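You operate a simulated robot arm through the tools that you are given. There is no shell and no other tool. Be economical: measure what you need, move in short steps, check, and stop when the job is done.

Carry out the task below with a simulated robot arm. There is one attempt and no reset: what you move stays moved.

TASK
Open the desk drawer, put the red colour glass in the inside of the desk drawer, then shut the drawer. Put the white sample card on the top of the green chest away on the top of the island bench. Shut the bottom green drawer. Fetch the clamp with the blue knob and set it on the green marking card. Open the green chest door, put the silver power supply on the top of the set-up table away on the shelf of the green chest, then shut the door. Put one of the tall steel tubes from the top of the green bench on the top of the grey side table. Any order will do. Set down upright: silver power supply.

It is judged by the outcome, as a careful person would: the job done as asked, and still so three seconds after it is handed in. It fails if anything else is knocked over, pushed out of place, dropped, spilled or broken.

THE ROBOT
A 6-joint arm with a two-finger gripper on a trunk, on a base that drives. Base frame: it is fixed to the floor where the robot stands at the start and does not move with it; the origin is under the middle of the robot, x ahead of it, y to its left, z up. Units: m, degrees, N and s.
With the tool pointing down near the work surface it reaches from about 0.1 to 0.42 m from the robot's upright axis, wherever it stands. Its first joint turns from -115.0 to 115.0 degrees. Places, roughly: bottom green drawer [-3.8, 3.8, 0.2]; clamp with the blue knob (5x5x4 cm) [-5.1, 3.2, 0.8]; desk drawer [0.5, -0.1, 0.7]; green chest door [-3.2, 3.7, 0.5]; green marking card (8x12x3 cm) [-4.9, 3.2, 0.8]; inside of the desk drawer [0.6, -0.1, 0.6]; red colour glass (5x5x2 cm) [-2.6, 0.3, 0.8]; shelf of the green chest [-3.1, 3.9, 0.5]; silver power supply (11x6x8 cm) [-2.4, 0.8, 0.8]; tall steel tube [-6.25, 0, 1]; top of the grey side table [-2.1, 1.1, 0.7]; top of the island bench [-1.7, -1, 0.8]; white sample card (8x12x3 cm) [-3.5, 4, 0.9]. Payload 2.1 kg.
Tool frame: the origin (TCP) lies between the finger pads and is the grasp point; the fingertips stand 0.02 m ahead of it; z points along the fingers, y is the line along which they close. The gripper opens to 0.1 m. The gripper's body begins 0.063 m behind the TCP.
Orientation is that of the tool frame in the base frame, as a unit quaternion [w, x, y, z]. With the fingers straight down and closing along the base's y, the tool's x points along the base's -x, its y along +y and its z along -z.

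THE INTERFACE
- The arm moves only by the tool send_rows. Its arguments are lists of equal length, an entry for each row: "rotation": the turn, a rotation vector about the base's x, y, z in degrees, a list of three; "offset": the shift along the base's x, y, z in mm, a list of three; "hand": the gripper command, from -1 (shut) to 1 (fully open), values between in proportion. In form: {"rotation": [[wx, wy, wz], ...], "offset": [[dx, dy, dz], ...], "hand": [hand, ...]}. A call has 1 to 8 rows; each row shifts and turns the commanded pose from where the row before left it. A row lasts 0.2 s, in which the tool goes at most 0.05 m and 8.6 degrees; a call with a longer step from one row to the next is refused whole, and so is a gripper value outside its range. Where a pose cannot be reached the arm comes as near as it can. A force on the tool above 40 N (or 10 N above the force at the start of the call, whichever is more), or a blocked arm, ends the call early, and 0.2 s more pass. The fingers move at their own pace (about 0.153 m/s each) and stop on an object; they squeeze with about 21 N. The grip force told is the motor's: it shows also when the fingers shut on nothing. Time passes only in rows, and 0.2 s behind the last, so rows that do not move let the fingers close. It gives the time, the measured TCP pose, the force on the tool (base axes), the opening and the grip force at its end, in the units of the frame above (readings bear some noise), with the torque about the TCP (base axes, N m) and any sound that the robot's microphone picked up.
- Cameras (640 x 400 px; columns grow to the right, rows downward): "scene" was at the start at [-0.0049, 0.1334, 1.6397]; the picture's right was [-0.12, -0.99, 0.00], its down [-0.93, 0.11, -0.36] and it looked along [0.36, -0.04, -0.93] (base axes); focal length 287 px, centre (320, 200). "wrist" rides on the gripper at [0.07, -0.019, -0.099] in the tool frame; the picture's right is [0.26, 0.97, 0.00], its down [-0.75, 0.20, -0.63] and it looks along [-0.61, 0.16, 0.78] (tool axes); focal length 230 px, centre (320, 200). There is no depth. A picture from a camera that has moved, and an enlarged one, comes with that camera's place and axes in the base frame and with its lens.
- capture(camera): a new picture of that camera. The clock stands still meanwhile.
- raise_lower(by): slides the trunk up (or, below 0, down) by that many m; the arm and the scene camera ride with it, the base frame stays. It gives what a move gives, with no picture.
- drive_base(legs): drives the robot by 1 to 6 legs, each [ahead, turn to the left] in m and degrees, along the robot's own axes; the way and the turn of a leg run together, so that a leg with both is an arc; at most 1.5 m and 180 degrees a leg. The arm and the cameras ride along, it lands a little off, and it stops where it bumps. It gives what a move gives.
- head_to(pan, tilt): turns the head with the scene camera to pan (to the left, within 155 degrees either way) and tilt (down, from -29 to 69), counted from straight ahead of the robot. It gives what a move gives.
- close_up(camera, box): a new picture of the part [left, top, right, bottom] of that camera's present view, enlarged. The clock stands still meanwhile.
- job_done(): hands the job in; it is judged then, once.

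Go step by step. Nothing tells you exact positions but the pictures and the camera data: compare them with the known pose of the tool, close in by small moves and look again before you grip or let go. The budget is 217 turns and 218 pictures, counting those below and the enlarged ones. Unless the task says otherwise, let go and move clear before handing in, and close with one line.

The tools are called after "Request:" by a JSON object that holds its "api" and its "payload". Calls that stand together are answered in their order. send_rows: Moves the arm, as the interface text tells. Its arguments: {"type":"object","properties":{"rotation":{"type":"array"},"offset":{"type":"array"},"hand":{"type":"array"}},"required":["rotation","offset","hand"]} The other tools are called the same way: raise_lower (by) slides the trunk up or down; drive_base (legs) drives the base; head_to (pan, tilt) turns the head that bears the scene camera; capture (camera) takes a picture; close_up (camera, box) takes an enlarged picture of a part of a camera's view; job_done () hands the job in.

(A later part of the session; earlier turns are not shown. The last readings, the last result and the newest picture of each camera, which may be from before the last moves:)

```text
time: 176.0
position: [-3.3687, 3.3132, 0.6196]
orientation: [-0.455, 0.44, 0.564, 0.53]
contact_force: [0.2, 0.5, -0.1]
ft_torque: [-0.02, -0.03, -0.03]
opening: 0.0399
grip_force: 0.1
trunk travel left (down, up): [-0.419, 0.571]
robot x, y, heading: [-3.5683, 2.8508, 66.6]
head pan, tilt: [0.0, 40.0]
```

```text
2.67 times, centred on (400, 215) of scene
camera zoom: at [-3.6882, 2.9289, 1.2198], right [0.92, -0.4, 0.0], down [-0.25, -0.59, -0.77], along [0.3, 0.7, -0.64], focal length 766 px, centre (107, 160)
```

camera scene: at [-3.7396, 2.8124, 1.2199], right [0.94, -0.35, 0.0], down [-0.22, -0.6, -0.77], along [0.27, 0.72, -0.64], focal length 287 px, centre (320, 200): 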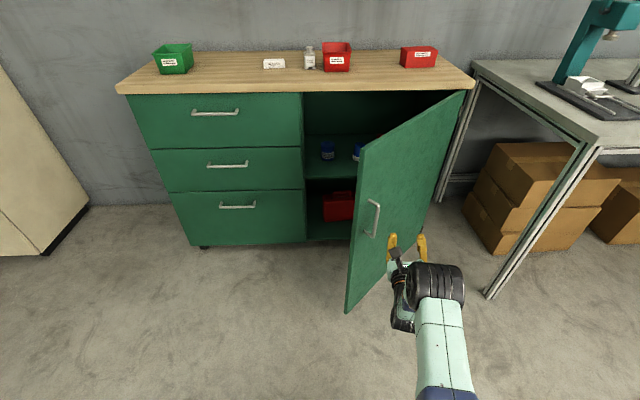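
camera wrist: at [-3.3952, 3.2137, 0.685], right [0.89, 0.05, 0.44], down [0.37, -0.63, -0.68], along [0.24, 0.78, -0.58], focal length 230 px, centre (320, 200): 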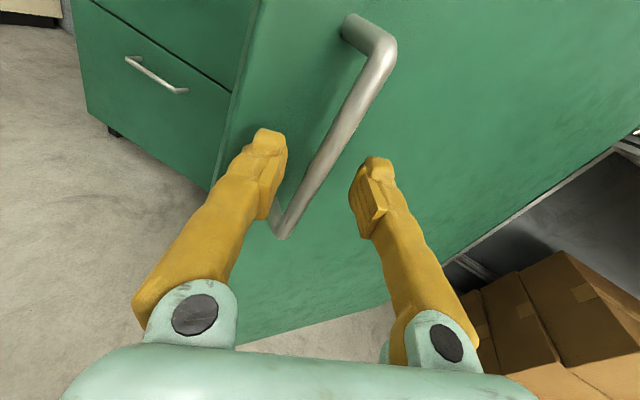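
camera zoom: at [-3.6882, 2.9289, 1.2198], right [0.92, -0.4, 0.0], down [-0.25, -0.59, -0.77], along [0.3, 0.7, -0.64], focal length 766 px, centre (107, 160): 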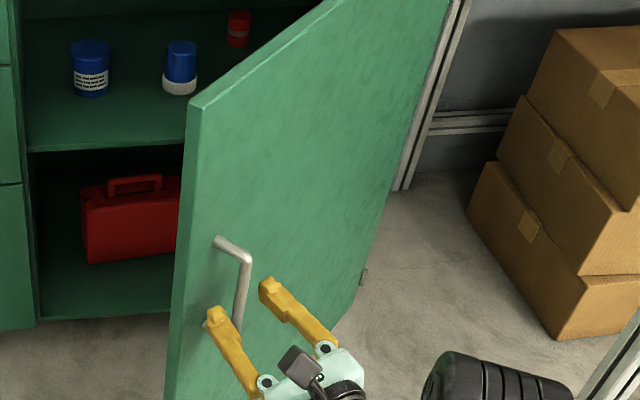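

The bar is between the fingers. I grip, then swing the door with combined base turns matched to its arc.

Request:
{"api": "send_rows", "payload": {"rotation": [[0, 0, 0], [0, 0, 0], [0, 0, 0]], "offset": [[0, 0, 0], [0, 0, 0], [0, 0, 0]], "hand": [-1, -1, -1]}}

Request:
{"api": "drive_base", "payload": {"legs": [[-0.031, -9.5]]}}

Request:
{"api": "capture", "payload": {"camera": "scene"}}

```text
time: 176.8
position: [-3.3689, 3.3124, 0.6204]
orientation: [-0.455, 0.44, 0.564, 0.531]
contact_force: [-0.2, 0.3, -0.4]
ft_torque: [0.02, 0.01, 0.0]
opening: 0.0001
grip_force: 21.0
trunk travel left (down, up): [-0.419, 0.571]
robot x, y, heading: [-3.5691, 2.8496, 66.8]
head pan, tilt: [0.0, 40.0]
```

```text
time: 177.9
position: [-3.3094, 3.2469, 0.621]
orientation: [-0.409, 0.485, 0.525, 0.567]
contact_force: [-0.6, 0.0, -0.3]
ft_torque: [-0.01, 0.05, 0.02]
opening: 0.0
grip_force: 20.6
trunk travel left (down, up): [-0.419, 0.571]
robot x, y, heading: [-3.5876, 2.8216, 57.2]
head pan, tilt: [0.0, 40.0]
```

```text
152 pictures are left
camera scene: at [-3.6881, 2.92, 1.2199], right [0.84, -0.54, 0.0], down [-0.35, -0.54, -0.77], along [0.41, 0.64, -0.64], focal length 287 px, centre (320, 200)
```

scene: 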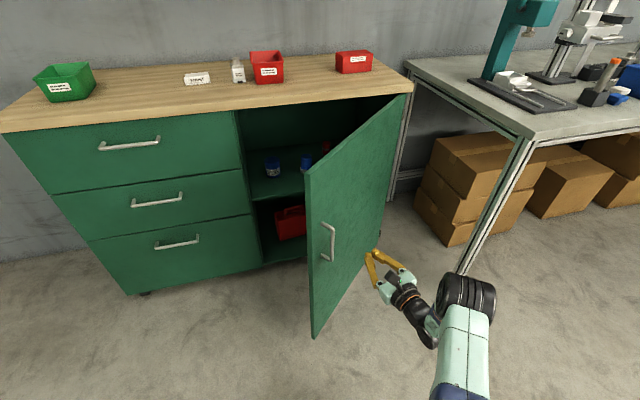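

The fingers closed just short of the bar; it sits at about (-3.387, 3.340). I open, swing back and go in a little deeper.

Request:
{"api": "send_rows", "payload": {"rotation": [[0, 0, 0], [0, 0, 0]], "offset": [[0, 0, 0], [0, 0, 0]], "hand": [-0.1, -0.1]}}

Request:
{"api": "drive_base", "payload": {"legs": [[0, 12], [0.046, 0]]}}

Request:
{"api": "capture", "payload": {"camera": "wrist"}}

Request:
{"api": "close_up", "payload": {"camera": "scene", "box": [280, 140, 520, 290]}}

```text
time: 178.5
position: [-3.3098, 3.2469, 0.6199]
orientation: [-0.41, 0.485, 0.526, 0.566]
contact_force: [-0.5, -0.2, -0.3]
ft_torque: [0.02, -0.01, -0.01]
opening: 0.0451
grip_force: 0.1
trunk travel left (down, up): [-0.419, 0.571]
robot x, y, heading: [-3.5861, 2.8205, 57.3]
head pan, tilt: [0.0, 40.0]
```

```text
time: 180.2
position: [-3.3855, 3.337, 0.618]
orientation: [-0.466, 0.428, 0.573, 0.521]
contact_force: [-0.5, 0.7, -0.7]
ft_torque: [0.02, 0.0, 0.02]
opening: 0.0449
grip_force: 0.1
trunk travel left (down, up): [-0.419, 0.571]
robot x, y, heading: [-3.5686, 2.8657, 69.0]
head pan, tilt: [0.0, 40.0]
```

```text
151 pictures are left
camera wrist: at [-3.4078, 3.2372, 0.685], right [0.89, 0.09, 0.44], down [0.4, -0.61, -0.68], along [0.21, 0.78, -0.58], focal length 230 px, centre (320, 200)
```

wrist: 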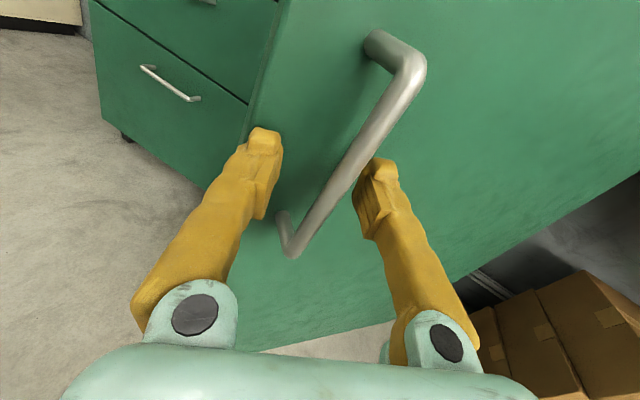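

```text
2.67 times, centred on (400, 215) of scene
camera zoom: at [-3.6889, 2.9408, 1.2198], right [0.93, -0.36, 0.0], down [-0.23, -0.6, -0.77], along [0.27, 0.71, -0.64], focal length 766 px, centre (107, 160)
```

zoom: 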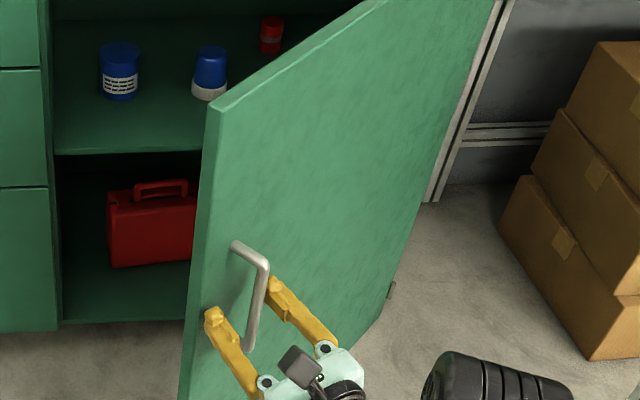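

Now the bar is well inside the fingers. I grip and check.

Request:
{"api": "send_rows", "payload": {"rotation": [[0, 0, 0], [0, 0, 0], [0, 0, 0]], "offset": [[0, 0, 0], [0, 0, 0], [0, 0, 0]], "hand": [-1, -1, -1]}}

```text
time: 180.7
position: [-3.376, 3.3389, 0.6219]
orientation: [-0.462, 0.433, 0.566, 0.528]
contact_force: [13.8, 7.8, -0.8]
ft_torque: [-0.42, 1.03, -0.09]
opening: 0.0094
grip_force: 37.2
trunk travel left (down, up): [-0.419, 0.571]
robot x, y, heading: [-3.5669, 2.8638, 68.5]
head pan, tilt: [0.0, 40.0]
stopped in row 2: the force on the tool passed its limit at 44 N (the readings are from after the stop); the commanded pose is now the measured one
```

Request:
{"api": "send_rows", "payload": {"rotation": [[0, 0, 0], [0, 0, 0]], "offset": [[0, 0, 0], [0, 0, 0]], "hand": [-1, -1]}}

Request:
{"api": "drive_base", "payload": {"legs": [[-0.037, -9.5]]}}

Request:
{"api": "drive_base", "payload": {"legs": [[-0.006, -10.2]]}}

Request:
{"api": "capture", "payload": {"camera": "scene"}}

```text
time: 181.3
position: [-3.3758, 3.3385, 0.6203]
orientation: [-0.463, 0.432, 0.566, 0.528]
contact_force: [22.8, 10.9, 0.0]
ft_torque: [-0.28, 0.83, -0.06]
opening: 0.0095
grip_force: 36.8
trunk travel left (down, up): [-0.419, 0.571]
robot x, y, heading: [-3.5684, 2.8678, 68.9]
head pan, tilt: [0.0, 40.0]
```

```text
time: 182.4
position: [-3.3216, 3.2668, 0.6238]
orientation: [-0.418, 0.475, 0.53, 0.565]
contact_force: [-5.9, -6.6, -0.4]
ft_torque: [0.33, 0.97, -0.01]
opening: 0.0058
grip_force: 31.8
trunk travel left (down, up): [-0.419, 0.571]
robot x, y, heading: [-3.5834, 2.8352, 59.1]
head pan, tilt: [0.0, 40.0]
```

```text
time: 183.5
position: [-3.2518, 3.2115, 0.6223]
orientation: [-0.367, 0.52, 0.486, 0.599]
contact_force: [-0.6, -0.4, 0.1]
ft_torque: [0.01, 0.01, 0.0]
opening: 0.0
grip_force: 29.2
trunk travel left (down, up): [-0.419, 0.571]
robot x, y, heading: [-3.5891, 2.8299, 49.2]
head pan, tilt: [0.0, 40.0]
```

```text
149 pictures are left
camera scene: at [-3.6755, 2.9402, 1.2199], right [0.76, -0.66, 0.0], down [-0.42, -0.49, -0.77], along [0.5, 0.58, -0.64], focal length 287 px, centre (320, 200)
```

scene: 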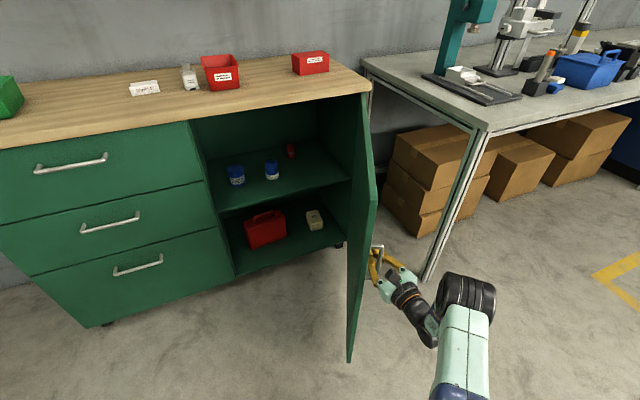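

The door is now roughly 75° open, enough to reach the shelf. I release, back away, raise the arm and drive toward the set-up table for the power supply.

Request:
{"api": "send_rows", "payload": {"rotation": [[0, 0, 0], [0, 0, 0]], "offset": [[0, 0, 0], [0, 0, 0]], "hand": [-0.2, -0.2]}}

Request:
{"api": "drive_base", "payload": {"legs": [[-0.25, 0]]}}

Request:
{"api": "raise_lower", "payload": {"by": 0.33}}

Request:
{"api": "capture", "payload": {"camera": "scene"}}

Request:
{"api": "drive_base", "payload": {"legs": [[0, -66.7], [1.15, 0], [0, -90]]}}

Request:
{"api": "head_to", "payload": {"pan": 15, "tilt": 35}}

Request:
{"api": "capture", "payload": {"camera": "scene"}}

```text
time: 184.1
position: [-3.2516, 3.2095, 0.6221]
orientation: [-0.366, 0.521, 0.486, 0.599]
contact_force: [0.6, -0.2, 0.0]
ft_torque: [0.03, -0.01, 0.01]
opening: 0.0401
grip_force: 0.0
trunk travel left (down, up): [-0.419, 0.571]
robot x, y, heading: [-3.5865, 2.8283, 49.1]
head pan, tilt: [0.0, 40.0]
```

```text
time: 185.9
position: [-3.4146, 3.0213, 0.6224]
orientation: [-0.366, 0.521, 0.485, 0.599]
contact_force: [0.0, 0.2, 0.4]
ft_torque: [0.04, 0.02, 0.05]
opening: 0.0404
grip_force: 0.1
trunk travel left (down, up): [-0.419, 0.571]
robot x, y, heading: [-3.7478, 2.6424, 48.9]
head pan, tilt: [0.0, 40.0]
```

```text
time: 189.2
position: [-3.4127, 3.0219, 0.9533]
orientation: [-0.366, 0.521, 0.486, 0.599]
contact_force: [0.6, 0.3, 0.2]
ft_torque: [0.01, 0.0, 0.01]
opening: 0.04
grip_force: 0.0
trunk travel left (down, up): [-0.749, 0.241]
robot x, y, heading: [-3.7487, 2.6392, 49.1]
head pan, tilt: [0.0, 40.0]
```

```text
148 pictures are left
camera scene: at [-3.8381, 2.7532, 1.5498], right [0.75, -0.66, 0.0], down [-0.42, -0.49, -0.77], along [0.5, 0.58, -0.64], focal length 287 px, centre (320, 200)
```

scene: 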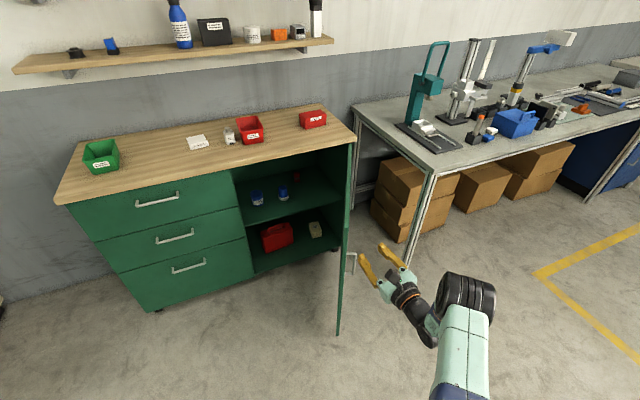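

```text
time: 201.8
position: [-2.8037, 1.8147, 0.9517]
orientation: [0.514, 0.579, -0.414, 0.478]
contact_force: [-0.5, 0.4, 0.9]
ft_torque: [-0.02, 0.0, -0.01]
opening: 0.0401
grip_force: 0.0
trunk travel left (down, up): [-0.749, 0.241]
robot x, y, heading: [-2.6432, 2.2913, -107.7]
head pan, tilt: [0.0, 40.0]
```

```text
time: 202.6
position: [-2.804, 1.8143, 0.9527]
orientation: [0.515, 0.579, -0.414, 0.478]
contact_force: [0.5, -0.5, 1.0]
ft_torque: [0.0, -0.02, 0.01]
opening: 0.04
grip_force: 0.1
trunk travel left (down, up): [-0.749, 0.241]
robot x, y, heading: [-2.6444, 2.2977, -107.9]
head pan, tilt: [15.0, 35.0]
```

```text
147 pictures are left
camera scene: at [-2.4972, 2.2203, 1.5574], right [-1.0, 0.05, 0.0], down [0.03, 0.57, -0.82], along [-0.04, -0.82, -0.57], focal length 287 px, centre (320, 200)
```

scene: 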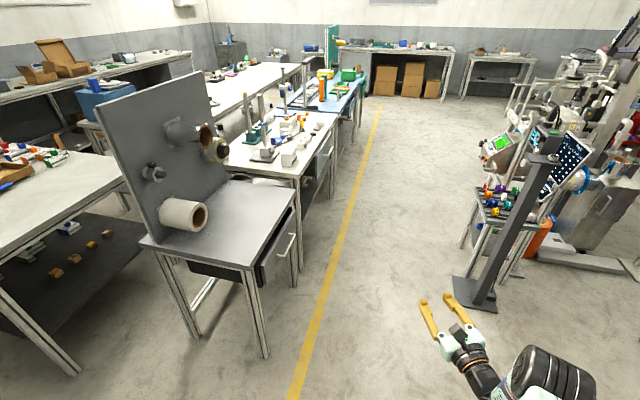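

I'll zoom in on the set-up table to identify the power supply and the red glass.

Request:
{"api": "close_up", "payload": {"camera": "scene", "box": [200, 60, 400, 185]}}

```text
3.20 times, centred on (300, 122) of scene
camera zoom: at [-2.4972, 2.2203, 1.5574], right [-1.0, 0.05, 0.0], down [0.03, 0.57, -0.82], along [-0.04, -0.82, -0.57], focal length 919 px, centre (384, 448)
```

zoom: 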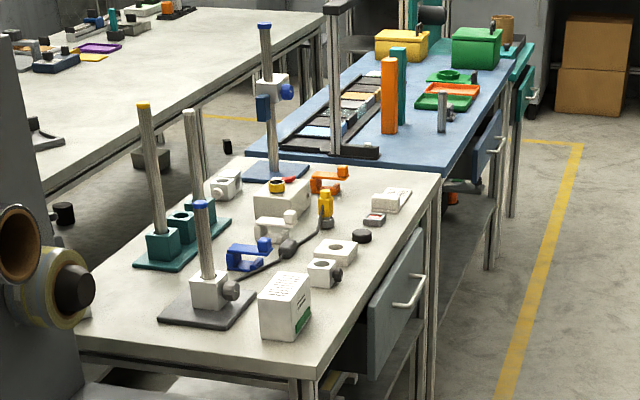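

The power supply is the silver box with the slotted top near the table's near corner, at about (-2.39, 0.76). I drive alongside and face it.

Request:
{"api": "drive_base", "payload": {"legs": [[1.32, 0], [0, 90]]}}

Request:
{"api": "head_to", "payload": {"pan": 0, "tilt": 45}}

Request:
{"api": "capture", "payload": {"camera": "scene"}}

Request:
{"api": "capture", "payload": {"camera": "wrist"}}

```text
time: 212.9
position: [-2.532, 0.9416, 0.9529]
orientation: [0.003, 0.698, 0.14, 0.702]
contact_force: [0.3, -0.7, -0.2]
ft_torque: [-0.01, 0.02, 0.02]
opening: 0.0401
grip_force: 0.0
trunk travel left (down, up): [-0.749, 0.241]
robot x, y, heading: [-3.0245, 1.0717, -14.4]
head pan, tilt: [15.0, 35.0]
```

```text
time: 213.7
position: [-2.5327, 0.942, 0.9526]
orientation: [0.003, 0.698, 0.14, 0.702]
contact_force: [-0.3, -0.3, -0.1]
ft_torque: [0.0, 0.01, 0.01]
opening: 0.0402
grip_force: 0.1
trunk travel left (down, up): [-0.749, 0.241]
robot x, y, heading: [-3.0193, 1.0727, -14.2]
head pan, tilt: [0.0, 45.0]
```

```text
145 pictures are left
camera scene: at [-2.9675, 1.2009, 1.5426], right [-0.25, -0.97, 0.0], down [-0.68, 0.17, -0.71], along [0.69, -0.17, -0.71], focal length 287 px, centre (320, 200)
```

scene: 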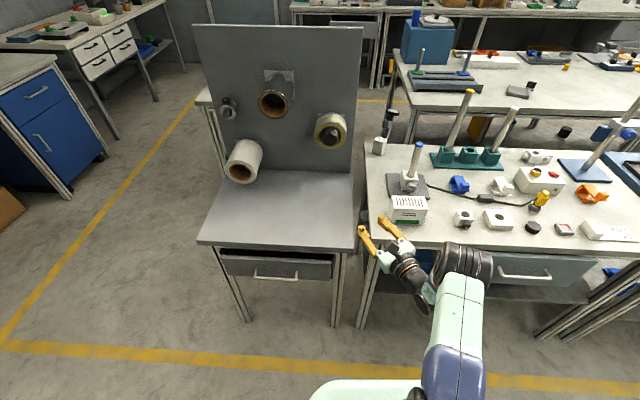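

```text
144 pictures are left
camera wrist: at [-2.6344, 0.9547, 1.0172], right [0.18, -0.88, 0.45], down [-0.56, -0.46, -0.69], along [0.81, -0.13, -0.57], focal length 230 px, centre (320, 200)
```

wrist: 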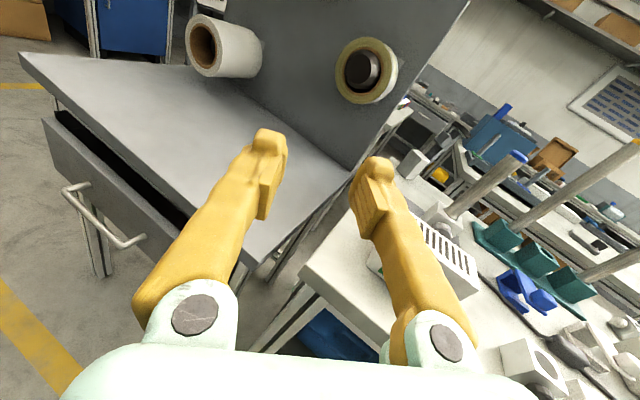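

The power supply's long side runs along the table's length. Let me zoom for its exact position and angle.

Request:
{"api": "close_up", "payload": {"camera": "scene", "box": [350, 140, 510, 240]}}

Request:
{"api": "close_up", "payload": {"camera": "scene", "box": [480, 160, 640, 260]}}

```text
4.00 times, centred on (430, 190) of scene
camera zoom: at [-2.9675, 1.2009, 1.5426], right [-0.25, -0.97, 0.0], down [-0.68, 0.17, -0.71], along [0.69, -0.17, -0.71], focal length 1149 px, centre (-120, 240)
```

zoom: 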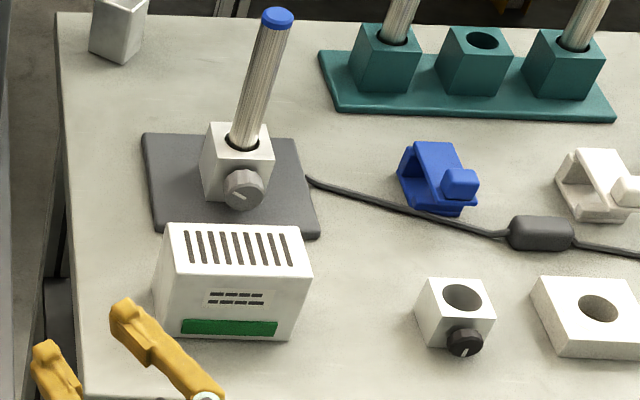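

```text
4.00 times, centred on (560, 210) of scene
camera zoom: at [-2.9675, 1.2009, 1.5426], right [-0.25, -0.97, 0.0], down [-0.68, 0.17, -0.71], along [0.69, -0.17, -0.71], focal length 1149 px, centre (-640, 160)
```

zoom: 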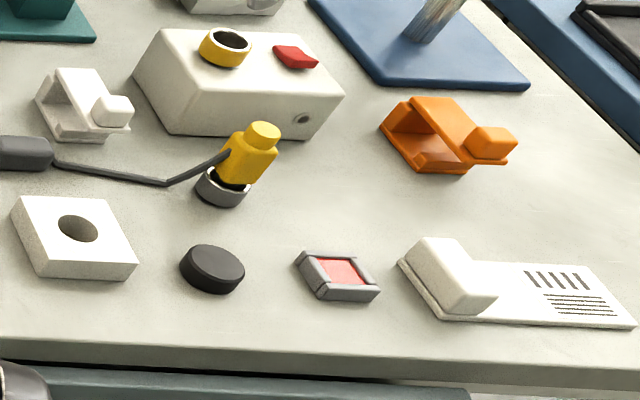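

The box's centre is near (-2.41, 0.77), long axis at about -104.5°. I'll take it with the tool pitched 45° so the same pose fits the chest shelf. First I reposition beside the side table, facing along the aisle.

Request:
{"api": "raise_lower", "payload": {"by": 0.12}}

Request:
{"api": "drive_base", "payload": {"legs": [[0, 30.6], [0.38, 0], [0, -122]]}}

Request:
{"api": "head_to", "payload": {"pan": 35, "tilt": 50}}

Request:
{"api": "capture", "payload": {"camera": "scene"}}

```text
time: 215.2
position: [-2.5325, 0.9426, 1.0723]
orientation: [0.003, 0.698, 0.141, 0.702]
contact_force: [-1.4, -0.3, 0.4]
ft_torque: [0.0, 0.01, -0.02]
opening: 0.0401
grip_force: 0.1
trunk travel left (down, up): [-0.869, 0.121]
robot x, y, heading: [-3.0216, 1.0728, -14.2]
head pan, tilt: [0.0, 45.0]
```

```text
time: 224.1
position: [-2.7799, 0.6869, 1.0734]
orientation: [0.495, 0.596, -0.39, 0.498]
contact_force: [0.5, 0.3, 0.1]
ft_torque: [-0.03, -0.01, -0.02]
opening: 0.04
grip_force: 0.0
trunk travel left (down, up): [-0.869, 0.121]
robot x, y, heading: [-2.6633, 1.1769, -103.3]
head pan, tilt: [0.0, 45.0]
```

```text
time: 225.1
position: [-2.7813, 0.6872, 1.0723]
orientation: [0.494, 0.596, -0.39, 0.499]
contact_force: [0.6, 0.4, 0.3]
ft_torque: [0.0, 0.05, -0.02]
opening: 0.0402
grip_force: 0.1
trunk travel left (down, up): [-0.869, 0.121]
robot x, y, heading: [-2.6571, 1.179, -103.6]
head pan, tilt: [35.0, 50.0]
```

```text
141 pictures are left
camera scene: at [-2.4828, 1.1326, 1.6557], right [-0.93, -0.37, 0.0], down [-0.28, 0.71, -0.64], along [0.24, -0.6, -0.77], focal length 287 px, centre (320, 200)
```

scene: 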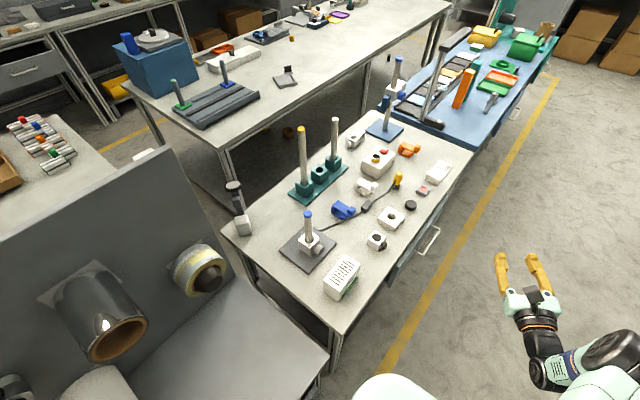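

I swing the tool round to the box's direction, pitch it down 50° and bring it above the box.

Request:
{"api": "send_rows", "payload": {"rotation": [[0, 0, -8.5], [0, 0, -8.5], [0, 0, -8.5], [-1.44, -5.57, 0], [-1.44, -5.57, 0], [8.03, -2.08, 0], [8.03, -2.08, 0], [8.03, -2.08, 0]], "offset": [[20, 10, 0], [30, 10, 0], [30, 10, 0], [30, 0, 0], [30, 0, 0], [30, 0, 0], [30, 0, 0], [30, 0, 0]], "hand": [1, 1, 1, 1, 1, 1, 1, 1]}}

Request:
{"api": "send_rows", "payload": {"rotation": [[8.03, -2.08, 0], [8.03, -2.08, 0], [8.03, -2.08, 0], [0, 0, 0], [0, 0, 0]], "offset": [[30, 10, 0], [30, 10, 0], [30, 10, 0], [30, 10, 0], [28, 0, 0]], "hand": [1, 1, 1, 1, 1]}}

Request:
{"api": "capture", "payload": {"camera": "scene"}}

Request:
{"api": "capture", "payload": {"camera": "wrist"}}

```text
time: 226.9
position: [-2.5333, 0.6367, 1.0957]
orientation: [-0.416, -0.523, 0.665, -0.333]
contact_force: [0.3, 0.2, -0.2]
ft_torque: [0.01, 0.02, 0.04]
opening: 0.1003
grip_force: 0.1
out of reach, approached as far as the arm can: row 3, 4, 5
trunk travel left (down, up): [-0.869, 0.121]
robot x, y, heading: [-2.657, 1.179, -103.3]
head pan, tilt: [35.0, 50.0]
```

```text
time: 228.1
position: [-2.4101, 0.6797, 1.0924]
orientation: [-0.261, -0.581, 0.741, -0.214]
contact_force: [0.6, 0.0, -0.3]
ft_torque: [0.01, -0.05, 0.02]
opening: 0.1002
grip_force: 0.2
out of reach, approached as far as the arm can: row 5
trunk travel left (down, up): [-0.869, 0.121]
robot x, y, heading: [-2.662, 1.1815, -103.4]
head pan, tilt: [35.0, 50.0]
```

```text
140 pictures are left
camera scene: at [-2.482, 1.1326, 1.6556], right [-0.93, -0.37, 0.0], down [-0.28, 0.71, -0.64], along [0.24, -0.6, -0.77], focal length 287 px, centre (320, 200)
```

scene: 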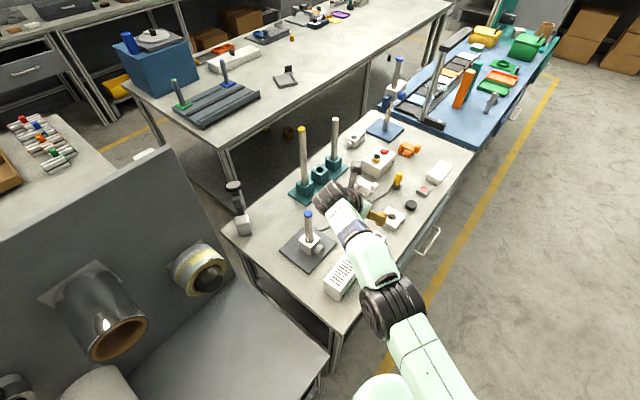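

```text
139 pictures are left
camera wrist: at [-2.3901, 0.6851, 1.2128], right [-0.99, 0.03, 0.15], down [0.04, 1.0, 0.01], along [-0.15, 0.01, -0.99], focal length 230 px, centre (320, 200)
```

wrist: 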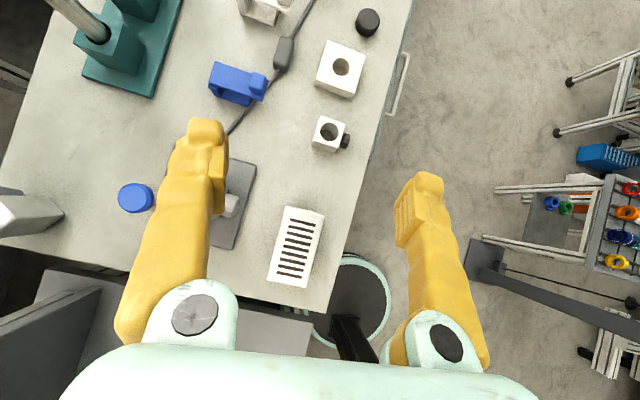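

The wrist camera looks straight down on the box and confirms (-2.404, 0.757). I move over it and lower with the trunk.

Request:
{"api": "send_rows", "payload": {"rotation": [[0, 0, -1], [0, 0, 0], [0, 0, 0]], "offset": [[3, 39, 0], [3, 38, 0], [0, 0, 0]], "hand": [1, 1, 1]}}

Request:
{"api": "raise_lower", "payload": {"by": -0.14}}

Request:
{"api": "capture", "payload": {"camera": "wrist"}}

Request:
{"api": "capture", "payload": {"camera": "scene"}}

```text
time: 228.9
position: [-2.4056, 0.7572, 1.0967]
orientation: [-0.263, -0.573, 0.746, -0.214]
contact_force: [0.0, 0.4, -0.1]
ft_torque: [-0.01, 0.03, 0.0]
opening: 0.0999
grip_force: 0.1
trunk travel left (down, up): [-0.869, 0.121]
robot x, y, heading: [-2.6644, 1.1774, -103.4]
head pan, tilt: [35.0, 50.0]
```

```text
time: 230.6
position: [-2.4031, 0.7578, 0.9561]
orientation: [-0.264, -0.573, 0.746, -0.213]
contact_force: [0.4, -0.4, 0.2]
ft_torque: [0.01, 0.01, 0.0]
opening: 0.1
grip_force: 0.0
trunk travel left (down, up): [-0.729, 0.261]
robot x, y, heading: [-2.6626, 1.1763, -103.7]
head pan, tilt: [35.0, 50.0]
```

```text
138 pictures are left
camera wrist: at [-2.3852, 0.7625, 1.0755], right [-0.99, 0.05, 0.15], down [0.05, 1.0, 0.0], along [-0.15, 0.01, -0.99], focal length 230 px, centre (320, 200)
```

wrist: 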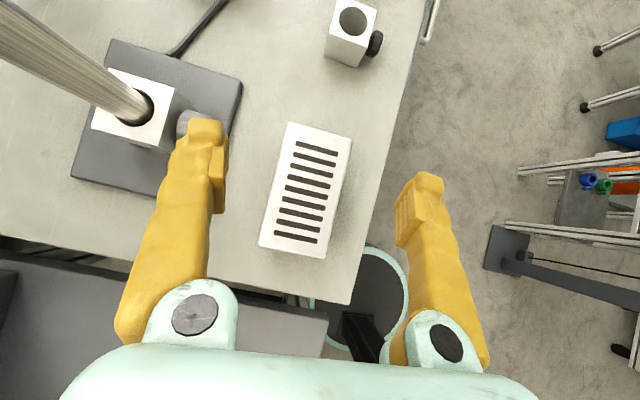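

```text
137 pictures are left
camera scene: at [-2.4824, 1.1327, 1.5157], right [-0.93, -0.37, 0.0], down [-0.28, 0.71, -0.64], along [0.24, -0.6, -0.77], focal length 287 px, centre (320, 200)
```

scene: 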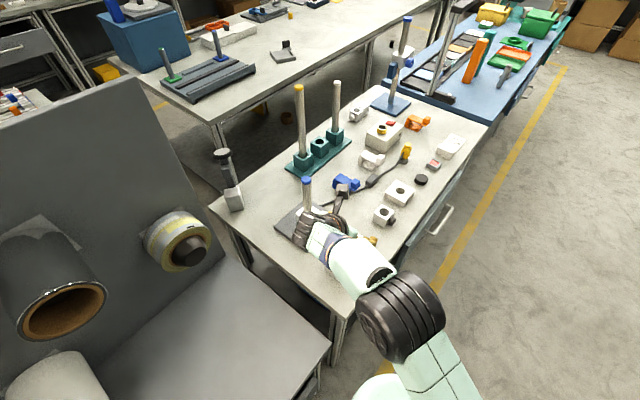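

Aligned. I lower the last 0.1 m and close.

Request:
{"api": "raise_lower", "payload": {"by": -0.1}}

Request:
{"api": "send_rows", "payload": {"rotation": [[0, 0, 0], [0, 0, 0], [0, 0, 0], [0, 0, 0]], "offset": [[0, 0, 0], [0, 0, 0], [0, 0, 0], [0, 0, 0]], "hand": [0.2, -1, -1, -1]}}

Request:
{"api": "capture", "payload": {"camera": "wrist"}}

```text
time: 231.9
position: [-2.4054, 0.7578, 0.855]
orientation: [-0.264, -0.573, 0.746, -0.213]
contact_force: [0.0, 0.0, 0.2]
ft_torque: [0.0, 0.01, 0.02]
opening: 0.0998
grip_force: 0.0
trunk travel left (down, up): [-0.629, 0.361]
robot x, y, heading: [-2.6599, 1.1788, -103.3]
head pan, tilt: [35.0, 50.0]
```

```text
time: 232.9
position: [-2.4051, 0.7576, 0.8562]
orientation: [-0.264, -0.573, 0.747, -0.212]
contact_force: [0.2, 0.8, 0.7]
ft_torque: [0.0, 0.19, -0.11]
opening: 0.0609
grip_force: 20.9
trunk travel left (down, up): [-0.629, 0.361]
robot x, y, heading: [-2.6577, 1.1815, -103.7]
head pan, tilt: [35.0, 50.0]
```

```text
136 pictures are left
camera wrist: at [-2.3853, 0.7627, 0.9756], right [-0.99, 0.05, 0.15], down [0.05, 1.0, 0.0], along [-0.15, 0.01, -0.99], focal length 230 px, centre (320, 200)
```

wrist: 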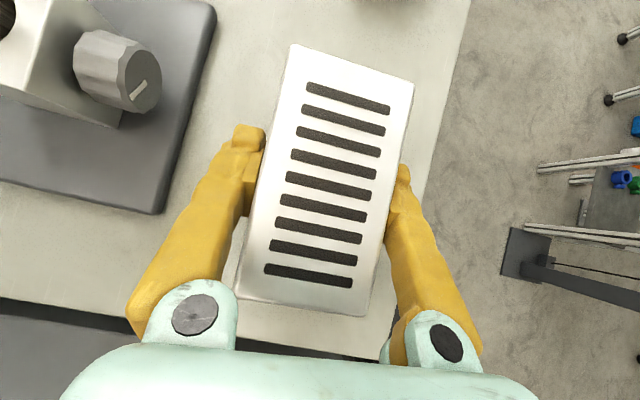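

The power supply is held. I lift it, back out along the aisle and head to the chest.

Request:
{"api": "raise_lower", "payload": {"by": 0.22}}

Request:
{"api": "drive_base", "payload": {"legs": [[-1.15, 0], [0, -92]]}}

Request:
{"api": "drive_base", "payload": {"legs": [[1.3, 0], [0, -90]]}}

Request:
{"api": "head_to", "payload": {"pan": 0, "tilt": 35}}

Request:
{"api": "capture", "payload": {"camera": "scene"}}

```text
time: 235.2
position: [-2.4048, 0.7579, 1.0759]
orientation: [-0.264, -0.573, 0.747, -0.212]
contact_force: [0.5, 0.5, -0.1]
ft_torque: [0.03, -0.02, 0.02]
opening: 0.0
grip_force: 21.0
trunk travel left (down, up): [-0.849, 0.141]
robot x, y, heading: [-2.6596, 1.1781, -103.2]
head pan, tilt: [35.0, 50.0]
```

```text
time: 245.0
position: [-2.8218, 2.0639, 1.0762]
orientation: [-0.336, 0.133, 0.931, 0.041]
contact_force: [0.0, 0.2, -0.2]
ft_torque: [-0.02, 0.03, -0.02]
opening: 0.0
grip_force: 21.8
trunk travel left (down, up): [-0.849, 0.141]
robot x, y, heading: [-2.3972, 2.312, 165.6]
head pan, tilt: [35.0, 50.0]
```

```text
time: 255.3
position: [-3.8828, 3.0361, 1.0755]
orientation: [-0.212, 0.747, 0.572, 0.264]
contact_force: [0.5, -0.1, -0.6]
ft_torque: [-0.03, 0.01, 0.0]
opening: 0.0
grip_force: 20.7
trunk travel left (down, up): [-0.849, 0.141]
robot x, y, heading: [-3.6265, 2.6154, 76.6]
head pan, tilt: [35.0, 50.0]
```

```text
time: 256.3
position: [-3.8839, 3.0357, 1.0755]
orientation: [-0.212, 0.747, 0.572, 0.265]
contact_force: [0.5, -0.4, -0.8]
ft_torque: [-0.01, -0.01, 0.0]
opening: 0.0
grip_force: 20.8
trunk travel left (down, up): [-0.849, 0.141]
robot x, y, heading: [-3.6255, 2.6126, 76.3]
head pan, tilt: [0.0, 35.0]
```

```text
135 pictures are left
camera scene: at [-3.7585, 2.674, 1.6574], right [0.97, -0.23, 0.0], down [-0.13, -0.56, -0.82], along [0.19, 0.8, -0.57], focal length 287 px, centre (320, 200)
```

scene: 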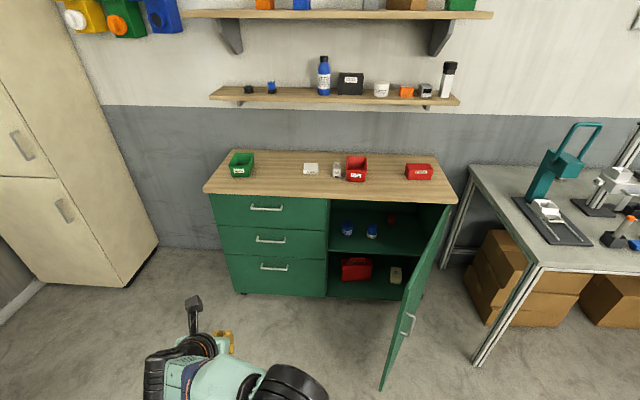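

The gripper shows opening 0: the power supply slipped out as I lifted, so it should still be on the table. Since I'm at the chest, I'll take the white card first, and fetch the supply with a deeper grip later. Close look at the card and the shelf.

Request:
{"api": "close_up", "payload": {"camera": "scene", "box": [220, 130, 460, 280]}}

```text
2.67 times, centred on (340, 205) of scene
camera zoom: at [-3.7585, 2.674, 1.6574], right [0.97, -0.23, 0.0], down [-0.13, -0.56, -0.82], along [0.19, 0.8, -0.57], focal length 766 px, centre (267, 187)
```

zoom: 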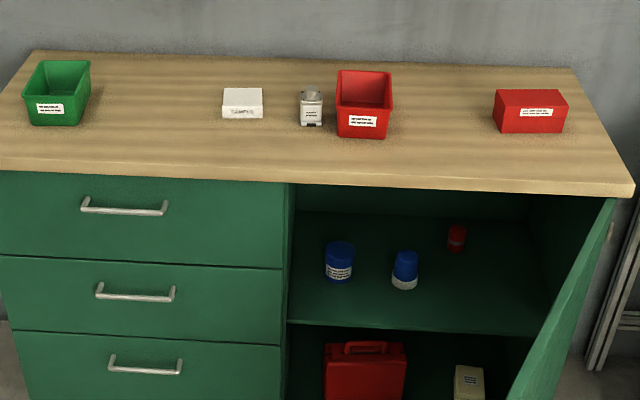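

The card is the 8-cm-wide white block at about (-3.48, 4.06) with its width across. I position in front of the drawers.

Request:
{"api": "drive_base", "payload": {"legs": [[0, 24], [0.45, 0], [0, -28], [0.42, 0]]}}

Request:
{"api": "send_rows", "payload": {"rotation": [[0, 0, 0], [0, 0, 0], [0, 0, 0], [0, 0, 0], [0, 0, 0], [0, 0, 0], [0, 0, 0]], "offset": [[38, 0, 0], [38, 0, 0], [38, 0, 0], [38, 0, 0], [38, 8, 0], [30, 15, 0], [30, 15, 0]], "hand": [1, 1, 1, 1, 1, 1, 1]}}

Request:
{"api": "capture", "payload": {"camera": "scene"}}

Request:
{"api": "capture", "payload": {"camera": "wrist"}}

```text
time: 263.7
position: [-3.7985, 3.8746, 1.0761]
orientation: [-0.202, 0.769, 0.542, 0.274]
contact_force: [-0.5, -0.5, -0.5]
ft_torque: [-0.01, -0.04, -0.02]
opening: 0.0
grip_force: 20.9
trunk travel left (down, up): [-0.849, 0.141]
robot x, y, heading: [-3.5739, 3.4397, 72.0]
head pan, tilt: [0.0, 35.0]
```

```text
time: 265.3
position: [-3.5454, 3.9127, 1.0754]
orientation: [-0.203, 0.768, 0.543, 0.271]
contact_force: [-0.2, 0.7, -0.6]
ft_torque: [0.0, 0.02, 0.03]
opening: 0.1001
grip_force: 0.1
trunk travel left (down, up): [-0.849, 0.141]
robot x, y, heading: [-3.5767, 3.4332, 72.1]
head pan, tilt: [0.0, 35.0]
```

```text
133 pictures are left
camera scene: at [-3.701, 3.5064, 1.6575], right [0.95, -0.31, 0.0], down [-0.18, -0.55, -0.82], along [0.25, 0.78, -0.57], focal length 287 px, centre (320, 200)
```

scene: 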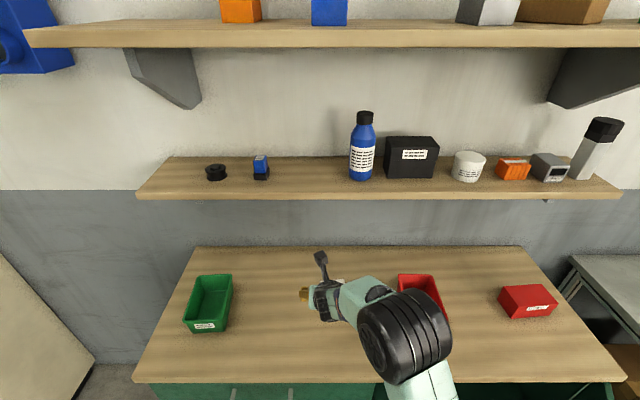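

```text
132 pictures are left
camera wrist: at [-3.5641, 3.91, 1.1948], right [0.98, -0.13, 0.15], down [-0.13, -0.99, 0.0], along [0.15, -0.02, -0.99], focal length 230 px, centre (320, 200)
```

wrist: 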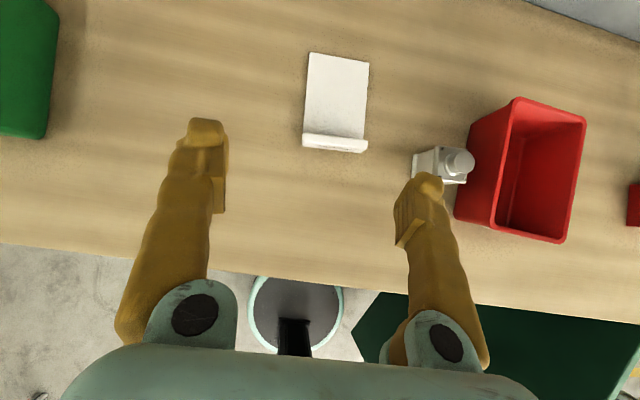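

The card is a flat plate with a raised ledge on the near side. I'll grip across its 8 cm width at the ledge; first move above and part-way down.

Request:
{"api": "send_rows", "payload": {"rotation": [[0, 0, 3], [0, 0, 0], [0, 0, 0]], "offset": [[30, 36, 0], [30, 36, 0], [0, 0, 0]], "hand": [1, 1, 1]}}

Request:
{"api": "raise_lower", "payload": {"by": -0.12}}

Request:
{"api": "capture", "payload": {"camera": "wrist"}}

```text
time: 266.1
position: [-3.4886, 3.981, 1.0773]
orientation: [-0.209, 0.754, 0.562, 0.267]
contact_force: [-0.6, 0.1, 0.3]
ft_torque: [0.05, 0.01, -0.04]
opening: 0.1003
grip_force: 0.1
trunk travel left (down, up): [-0.849, 0.141]
robot x, y, heading: [-3.5789, 3.4374, 71.9]
head pan, tilt: [0.0, 35.0]
```

```text
time: 267.6
position: [-3.4872, 3.981, 0.9572]
orientation: [-0.209, 0.754, 0.562, 0.267]
contact_force: [0.1, -0.1, -0.5]
ft_torque: [0.02, -0.03, 0.0]
opening: 0.1
grip_force: 0.0
trunk travel left (down, up): [-0.729, 0.261]
robot x, y, heading: [-3.5768, 3.4361, 72.0]
head pan, tilt: [0.0, 35.0]
```

```text
131 pictures are left
camera wrist: at [-3.5055, 3.9772, 1.0771], right [0.99, -0.08, 0.15], down [-0.08, -1.0, 0.0], along [0.15, -0.02, -0.99], focal length 230 px, centre (320, 200)
```

wrist: 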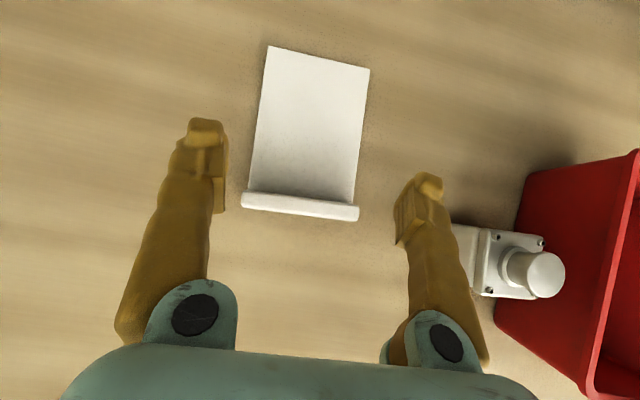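

Refined: the ledge is centred at (-3.495, 3.973), its top about 0.918, and turned 78°. I trim the pose, descend and grip.

Request:
{"api": "send_rows", "payload": {"rotation": [[0, 0, 3], [0, 0, 0]], "offset": [[-7, -5, 0], [0, 0, -15]], "hand": [1, 1]}}

Request:
{"api": "send_rows", "payload": {"rotation": [[0, 0, 0], [0, 0, 0], [0, 0, 0], [0, 0, 0], [0, 0, 0], [0, 0, 0]], "offset": [[0, 0, -10], [0, 0, -8], [0, 0, -6], [0, 0, 0], [0, 0, 0], [0, 0, 0]], "hand": [1, 1, 1, -1, -1, -1]}}

Request:
{"api": "capture", "payload": {"camera": "wrist"}}

```text
time: 268.2
position: [-3.4943, 3.9777, 0.9406]
orientation: [-0.215, 0.74, 0.582, 0.262]
contact_force: [0.0, -0.1, -0.3]
ft_torque: [0.01, 0.02, -0.04]
opening: 0.1
grip_force: 0.0
trunk travel left (down, up): [-0.729, 0.261]
robot x, y, heading: [-3.5771, 3.4357, 71.7]
head pan, tilt: [0.0, 35.0]
```

```text
time: 269.6
position: [-3.4946, 3.9744, 0.9216]
orientation: [-0.22, 0.737, 0.581, 0.264]
contact_force: [7.5, 2.8, 24.4]
ft_torque: [-0.16, -1.3, 0.25]
opening: 0.084
grip_force: 20.7
trunk travel left (down, up): [-0.729, 0.261]
robot x, y, heading: [-3.5766, 3.4352, 71.8]
head pan, tilt: [0.0, 35.0]
```

```text
130 pictures are left
camera wrist: at [-3.512, 3.9684, 1.0409], right [0.99, -0.03, 0.15], down [-0.03, -1.0, 0.0], along [0.15, 0.0, -0.99], focal length 230 px, centre (320, 200)
```

wrist: 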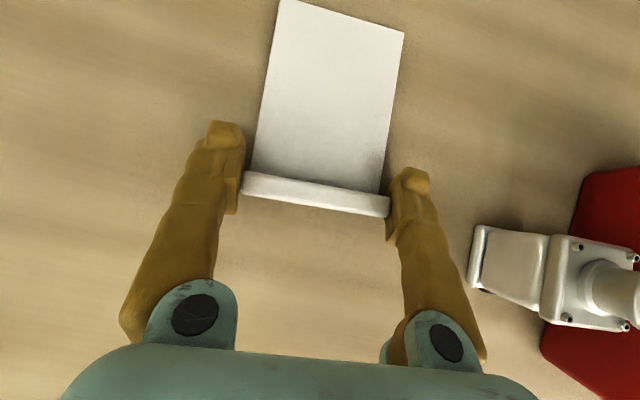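

Gripped at 84 mm opening, with the tips touching the top. I lift a little and check it holds.

Request:
{"api": "send_rows", "payload": {"rotation": [[0, 0, 0], [0, 0, 0], [0, 0, 0], [0, 0, 0], [0, 0, 0], [0, 0, 0]], "offset": [[0, 0, 5], [0, 0, 8], [0, 0, 10], [0, 0, 10], [0, 0, 10], [0, 0, 0]], "hand": [-1, -1, -1, -1, -1, -1]}}

Request:
{"api": "capture", "payload": {"camera": "wrist"}}

```text
time: 271.0
position: [-3.4941, 3.9783, 0.9618]
orientation: [-0.215, 0.74, 0.582, 0.261]
contact_force: [-0.1, -0.6, -0.4]
ft_torque: [-0.03, 0.0, -0.03]
opening: 0.0837
grip_force: 20.8
trunk travel left (down, up): [-0.729, 0.261]
robot x, y, heading: [-3.5806, 3.4357, 72.1]
head pan, tilt: [0.0, 35.0]
```

```text
129 pictures are left
camera wrist: at [-3.5123, 3.9726, 1.081], right [0.99, -0.03, 0.15], down [-0.03, -1.0, 0.0], along [0.15, -0.01, -0.99], focal length 230 px, centre (320, 200)
```

wrist: 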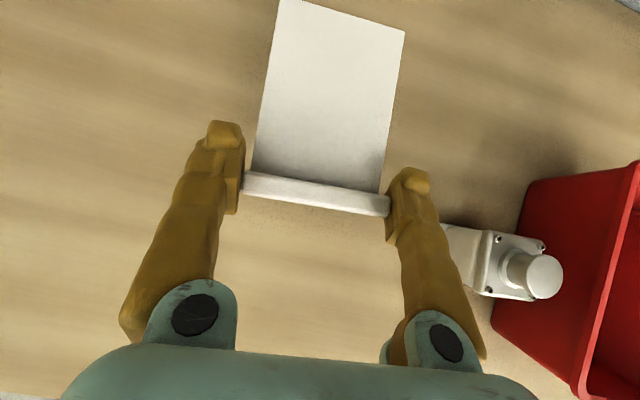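

It holds level. I raise further and back away, checking as I go.

Request:
{"api": "raise_lower", "payload": {"by": 0.1}}

Request:
{"api": "drive_base", "payload": {"legs": [[-0.5, 0]]}}

Request:
{"api": "drive_base", "payload": {"legs": [[-0.3, 0], [0, -90]]}}

Request:
{"api": "capture", "payload": {"camera": "wrist"}}

```text
time: 272.3
position: [-3.4944, 3.9775, 1.0614]
orientation: [-0.216, 0.739, 0.582, 0.261]
contact_force: [-0.1, -0.3, -0.2]
ft_torque: [-0.03, 0.0, -0.03]
opening: 0.0839
grip_force: 21.1
trunk travel left (down, up): [-0.829, 0.161]
robot x, y, heading: [-3.5758, 3.4356, 71.8]
head pan, tilt: [0.0, 35.0]
```

```text
time: 275.3
position: [-3.652, 3.5006, 1.0614]
orientation: [-0.217, 0.738, 0.583, 0.261]
contact_force: [-0.2, -0.2, -1.2]
ft_torque: [0.0, 0.01, 0.04]
opening: 0.0834
grip_force: 21.3
trunk travel left (down, up): [-0.829, 0.161]
robot x, y, heading: [-3.733, 2.9562, 72.0]
head pan, tilt: [0.0, 35.0]
```

```text
time: 281.2
position: [-3.2822, 2.5906, 1.0609]
orientation: [0.029, 0.935, -0.104, 0.338]
contact_force: [-0.2, 0.7, -0.3]
ft_torque: [0.01, 0.05, -0.01]
opening: 0.0831
grip_force: 20.8
trunk travel left (down, up): [-0.829, 0.161]
robot x, y, heading: [-3.8275, 2.6669, -17.1]
head pan, tilt: [0.0, 35.0]
```

```text
128 pictures are left
camera wrist: at [-3.2873, 2.6089, 1.181], right [-0.01, -0.99, 0.15], down [-1.0, 0.01, 0.0], along [-0.01, -0.15, -0.99], focal length 230 px, centre (320, 200)
```

wrist: 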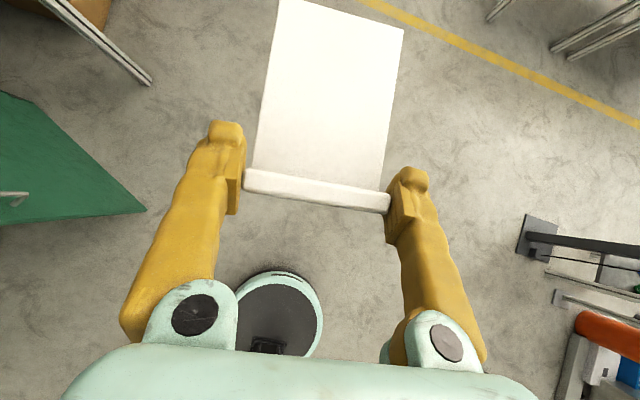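

The card is held securely. I drive back along the corridor toward the desk side of the island.

Request:
{"api": "drive_base", "payload": {"legs": [[0, 1], [1.5, 0], [1.5, 0], [1.0, 0]]}}

Request:
{"api": "drive_base", "payload": {"legs": [[0, -91.3], [1.0, 0]]}}

Request:
{"api": "head_to", "payload": {"pan": -40, "tilt": 35}}

Request:
{"api": "capture", "payload": {"camera": "scene"}}

```text
time: 300.6
position: [0.5451, 1.5531, 1.0611]
orientation: [0.024, 0.937, -0.09, 0.338]
contact_force: [0.3, 0.1, -0.5]
ft_torque: [0.0, 0.01, 0.02]
opening: 0.0821
grip_force: 21.0
trunk travel left (down, up): [-0.829, 0.161]
robot x, y, heading: [-0.0014, 1.6128, -15.2]
head pan, tilt: [0.0, 35.0]
```

```text
time: 309.7
position: [-0.4049, 0.1197, 1.0599]
orientation: [-0.263, -0.574, 0.745, -0.213]
contact_force: [0.4, -0.2, 0.0]
ft_torque: [0.0, 0.02, -0.02]
opening: 0.0813
grip_force: 20.9
trunk travel left (down, up): [-0.829, 0.161]
robot x, y, heading: [-0.3119, 0.6621, -109.0]
head pan, tilt: [0.0, 35.0]
```

```text
time: 310.8
position: [-0.4043, 0.1194, 1.0608]
orientation: [-0.264, -0.573, 0.746, -0.213]
contact_force: [0.7, -0.2, -1.2]
ft_torque: [0.05, -0.01, -0.07]
opening: 0.0813
grip_force: 21.0
trunk travel left (down, up): [-0.829, 0.161]
robot x, y, heading: [-0.3088, 0.6566, -109.1]
head pan, tilt: [-40.0, 35.0]
```

```text
127 pictures are left
camera scene: at [-0.234, 0.6243, 1.6374], right [-0.51, 0.86, 0.0], down [0.49, 0.29, -0.82], along [-0.7, -0.42, -0.57], focal length 287 px, centre (320, 200)
```

scene: 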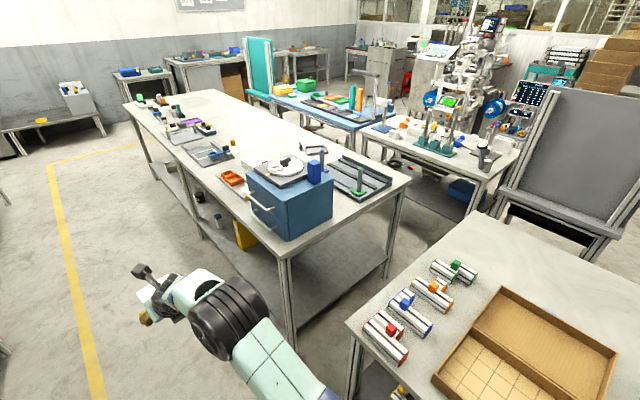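

Request:
{"api": "close_up", "payload": {"camera": "scene", "box": [110, 70, 430, 270]}}

Request:
{"api": "capture", "payload": {"camera": "wrist"}}

```text
2.00 times, centred on (270, 170) of scene
camera zoom: at [-0.234, 0.6243, 1.6374], right [-0.51, 0.86, 0.0], down [0.49, 0.29, -0.82], along [-0.7, -0.42, -0.57], focal length 574 px, centre (420, 260)
```

zoom: 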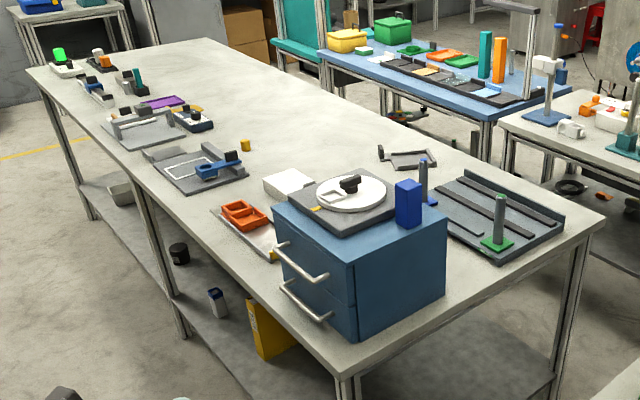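

```text
125 pictures are left
camera wrist: at [-0.3847, 0.1232, 1.1809], right [-0.99, 0.05, 0.15], down [0.05, 1.0, 0.0], along [-0.15, 0.01, -0.99], focal length 230 px, centre (320, 200)
```

wrist: 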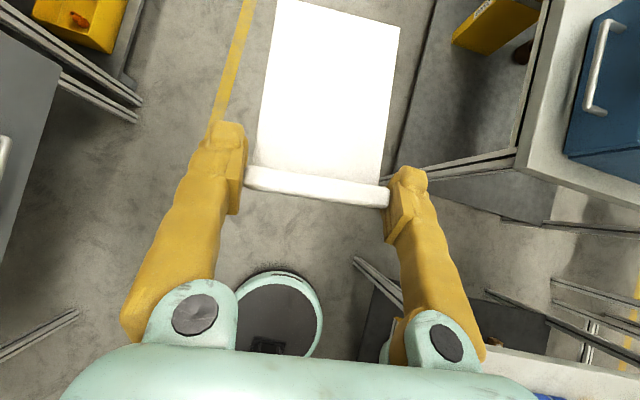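

The centre strip is too far to reach, but there's a clear patch on the near side farther down the island, around x' -0.95, y' -2.0. I drive there.

Request:
{"api": "drive_base", "payload": {"legs": [[0, 1.6], [1.3, 0], [1.2, 0]]}}

Request:
{"api": "head_to", "payload": {"pan": -70, "tilt": 45}}

Request:
{"api": "capture", "payload": {"camera": "scene"}}

```text
time: 323.5
position: [-1.1871, -2.2914, 1.0615]
orientation: [-0.262, -0.581, 0.74, -0.216]
contact_force: [-0.4, 0.7, -1.0]
ft_torque: [0.08, -0.02, 0.02]
opening: 0.0807
grip_force: 21.5
trunk travel left (down, up): [-0.829, 0.161]
robot x, y, heading: [-1.1053, -1.7512, -108.3]
head pan, tilt: [-40.0, 35.0]
```

```text
time: 324.4
position: [-1.187, -2.2913, 1.0608]
orientation: [-0.262, -0.581, 0.74, -0.216]
contact_force: [0.3, 0.5, -0.7]
ft_torque: [-0.01, 0.01, -0.02]
opening: 0.0807
grip_force: 21.2
trunk travel left (down, up): [-0.829, 0.161]
robot x, y, heading: [-1.1042, -1.7464, -107.9]
head pan, tilt: [-70.0, 45.0]
```

```text
124 pictures are left
camera scene: at [-1.0343, -1.7381, 1.6226], right [-0.04, 1.0, 0.0], down [0.71, 0.03, -0.71], along [-0.71, -0.02, -0.71], focal length 287 px, centre (320, 200)
```

scene: 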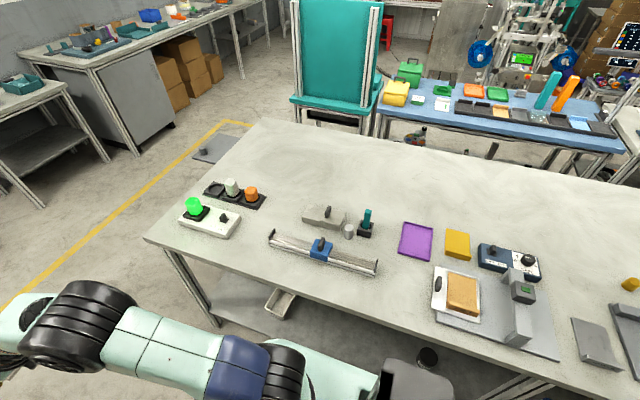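

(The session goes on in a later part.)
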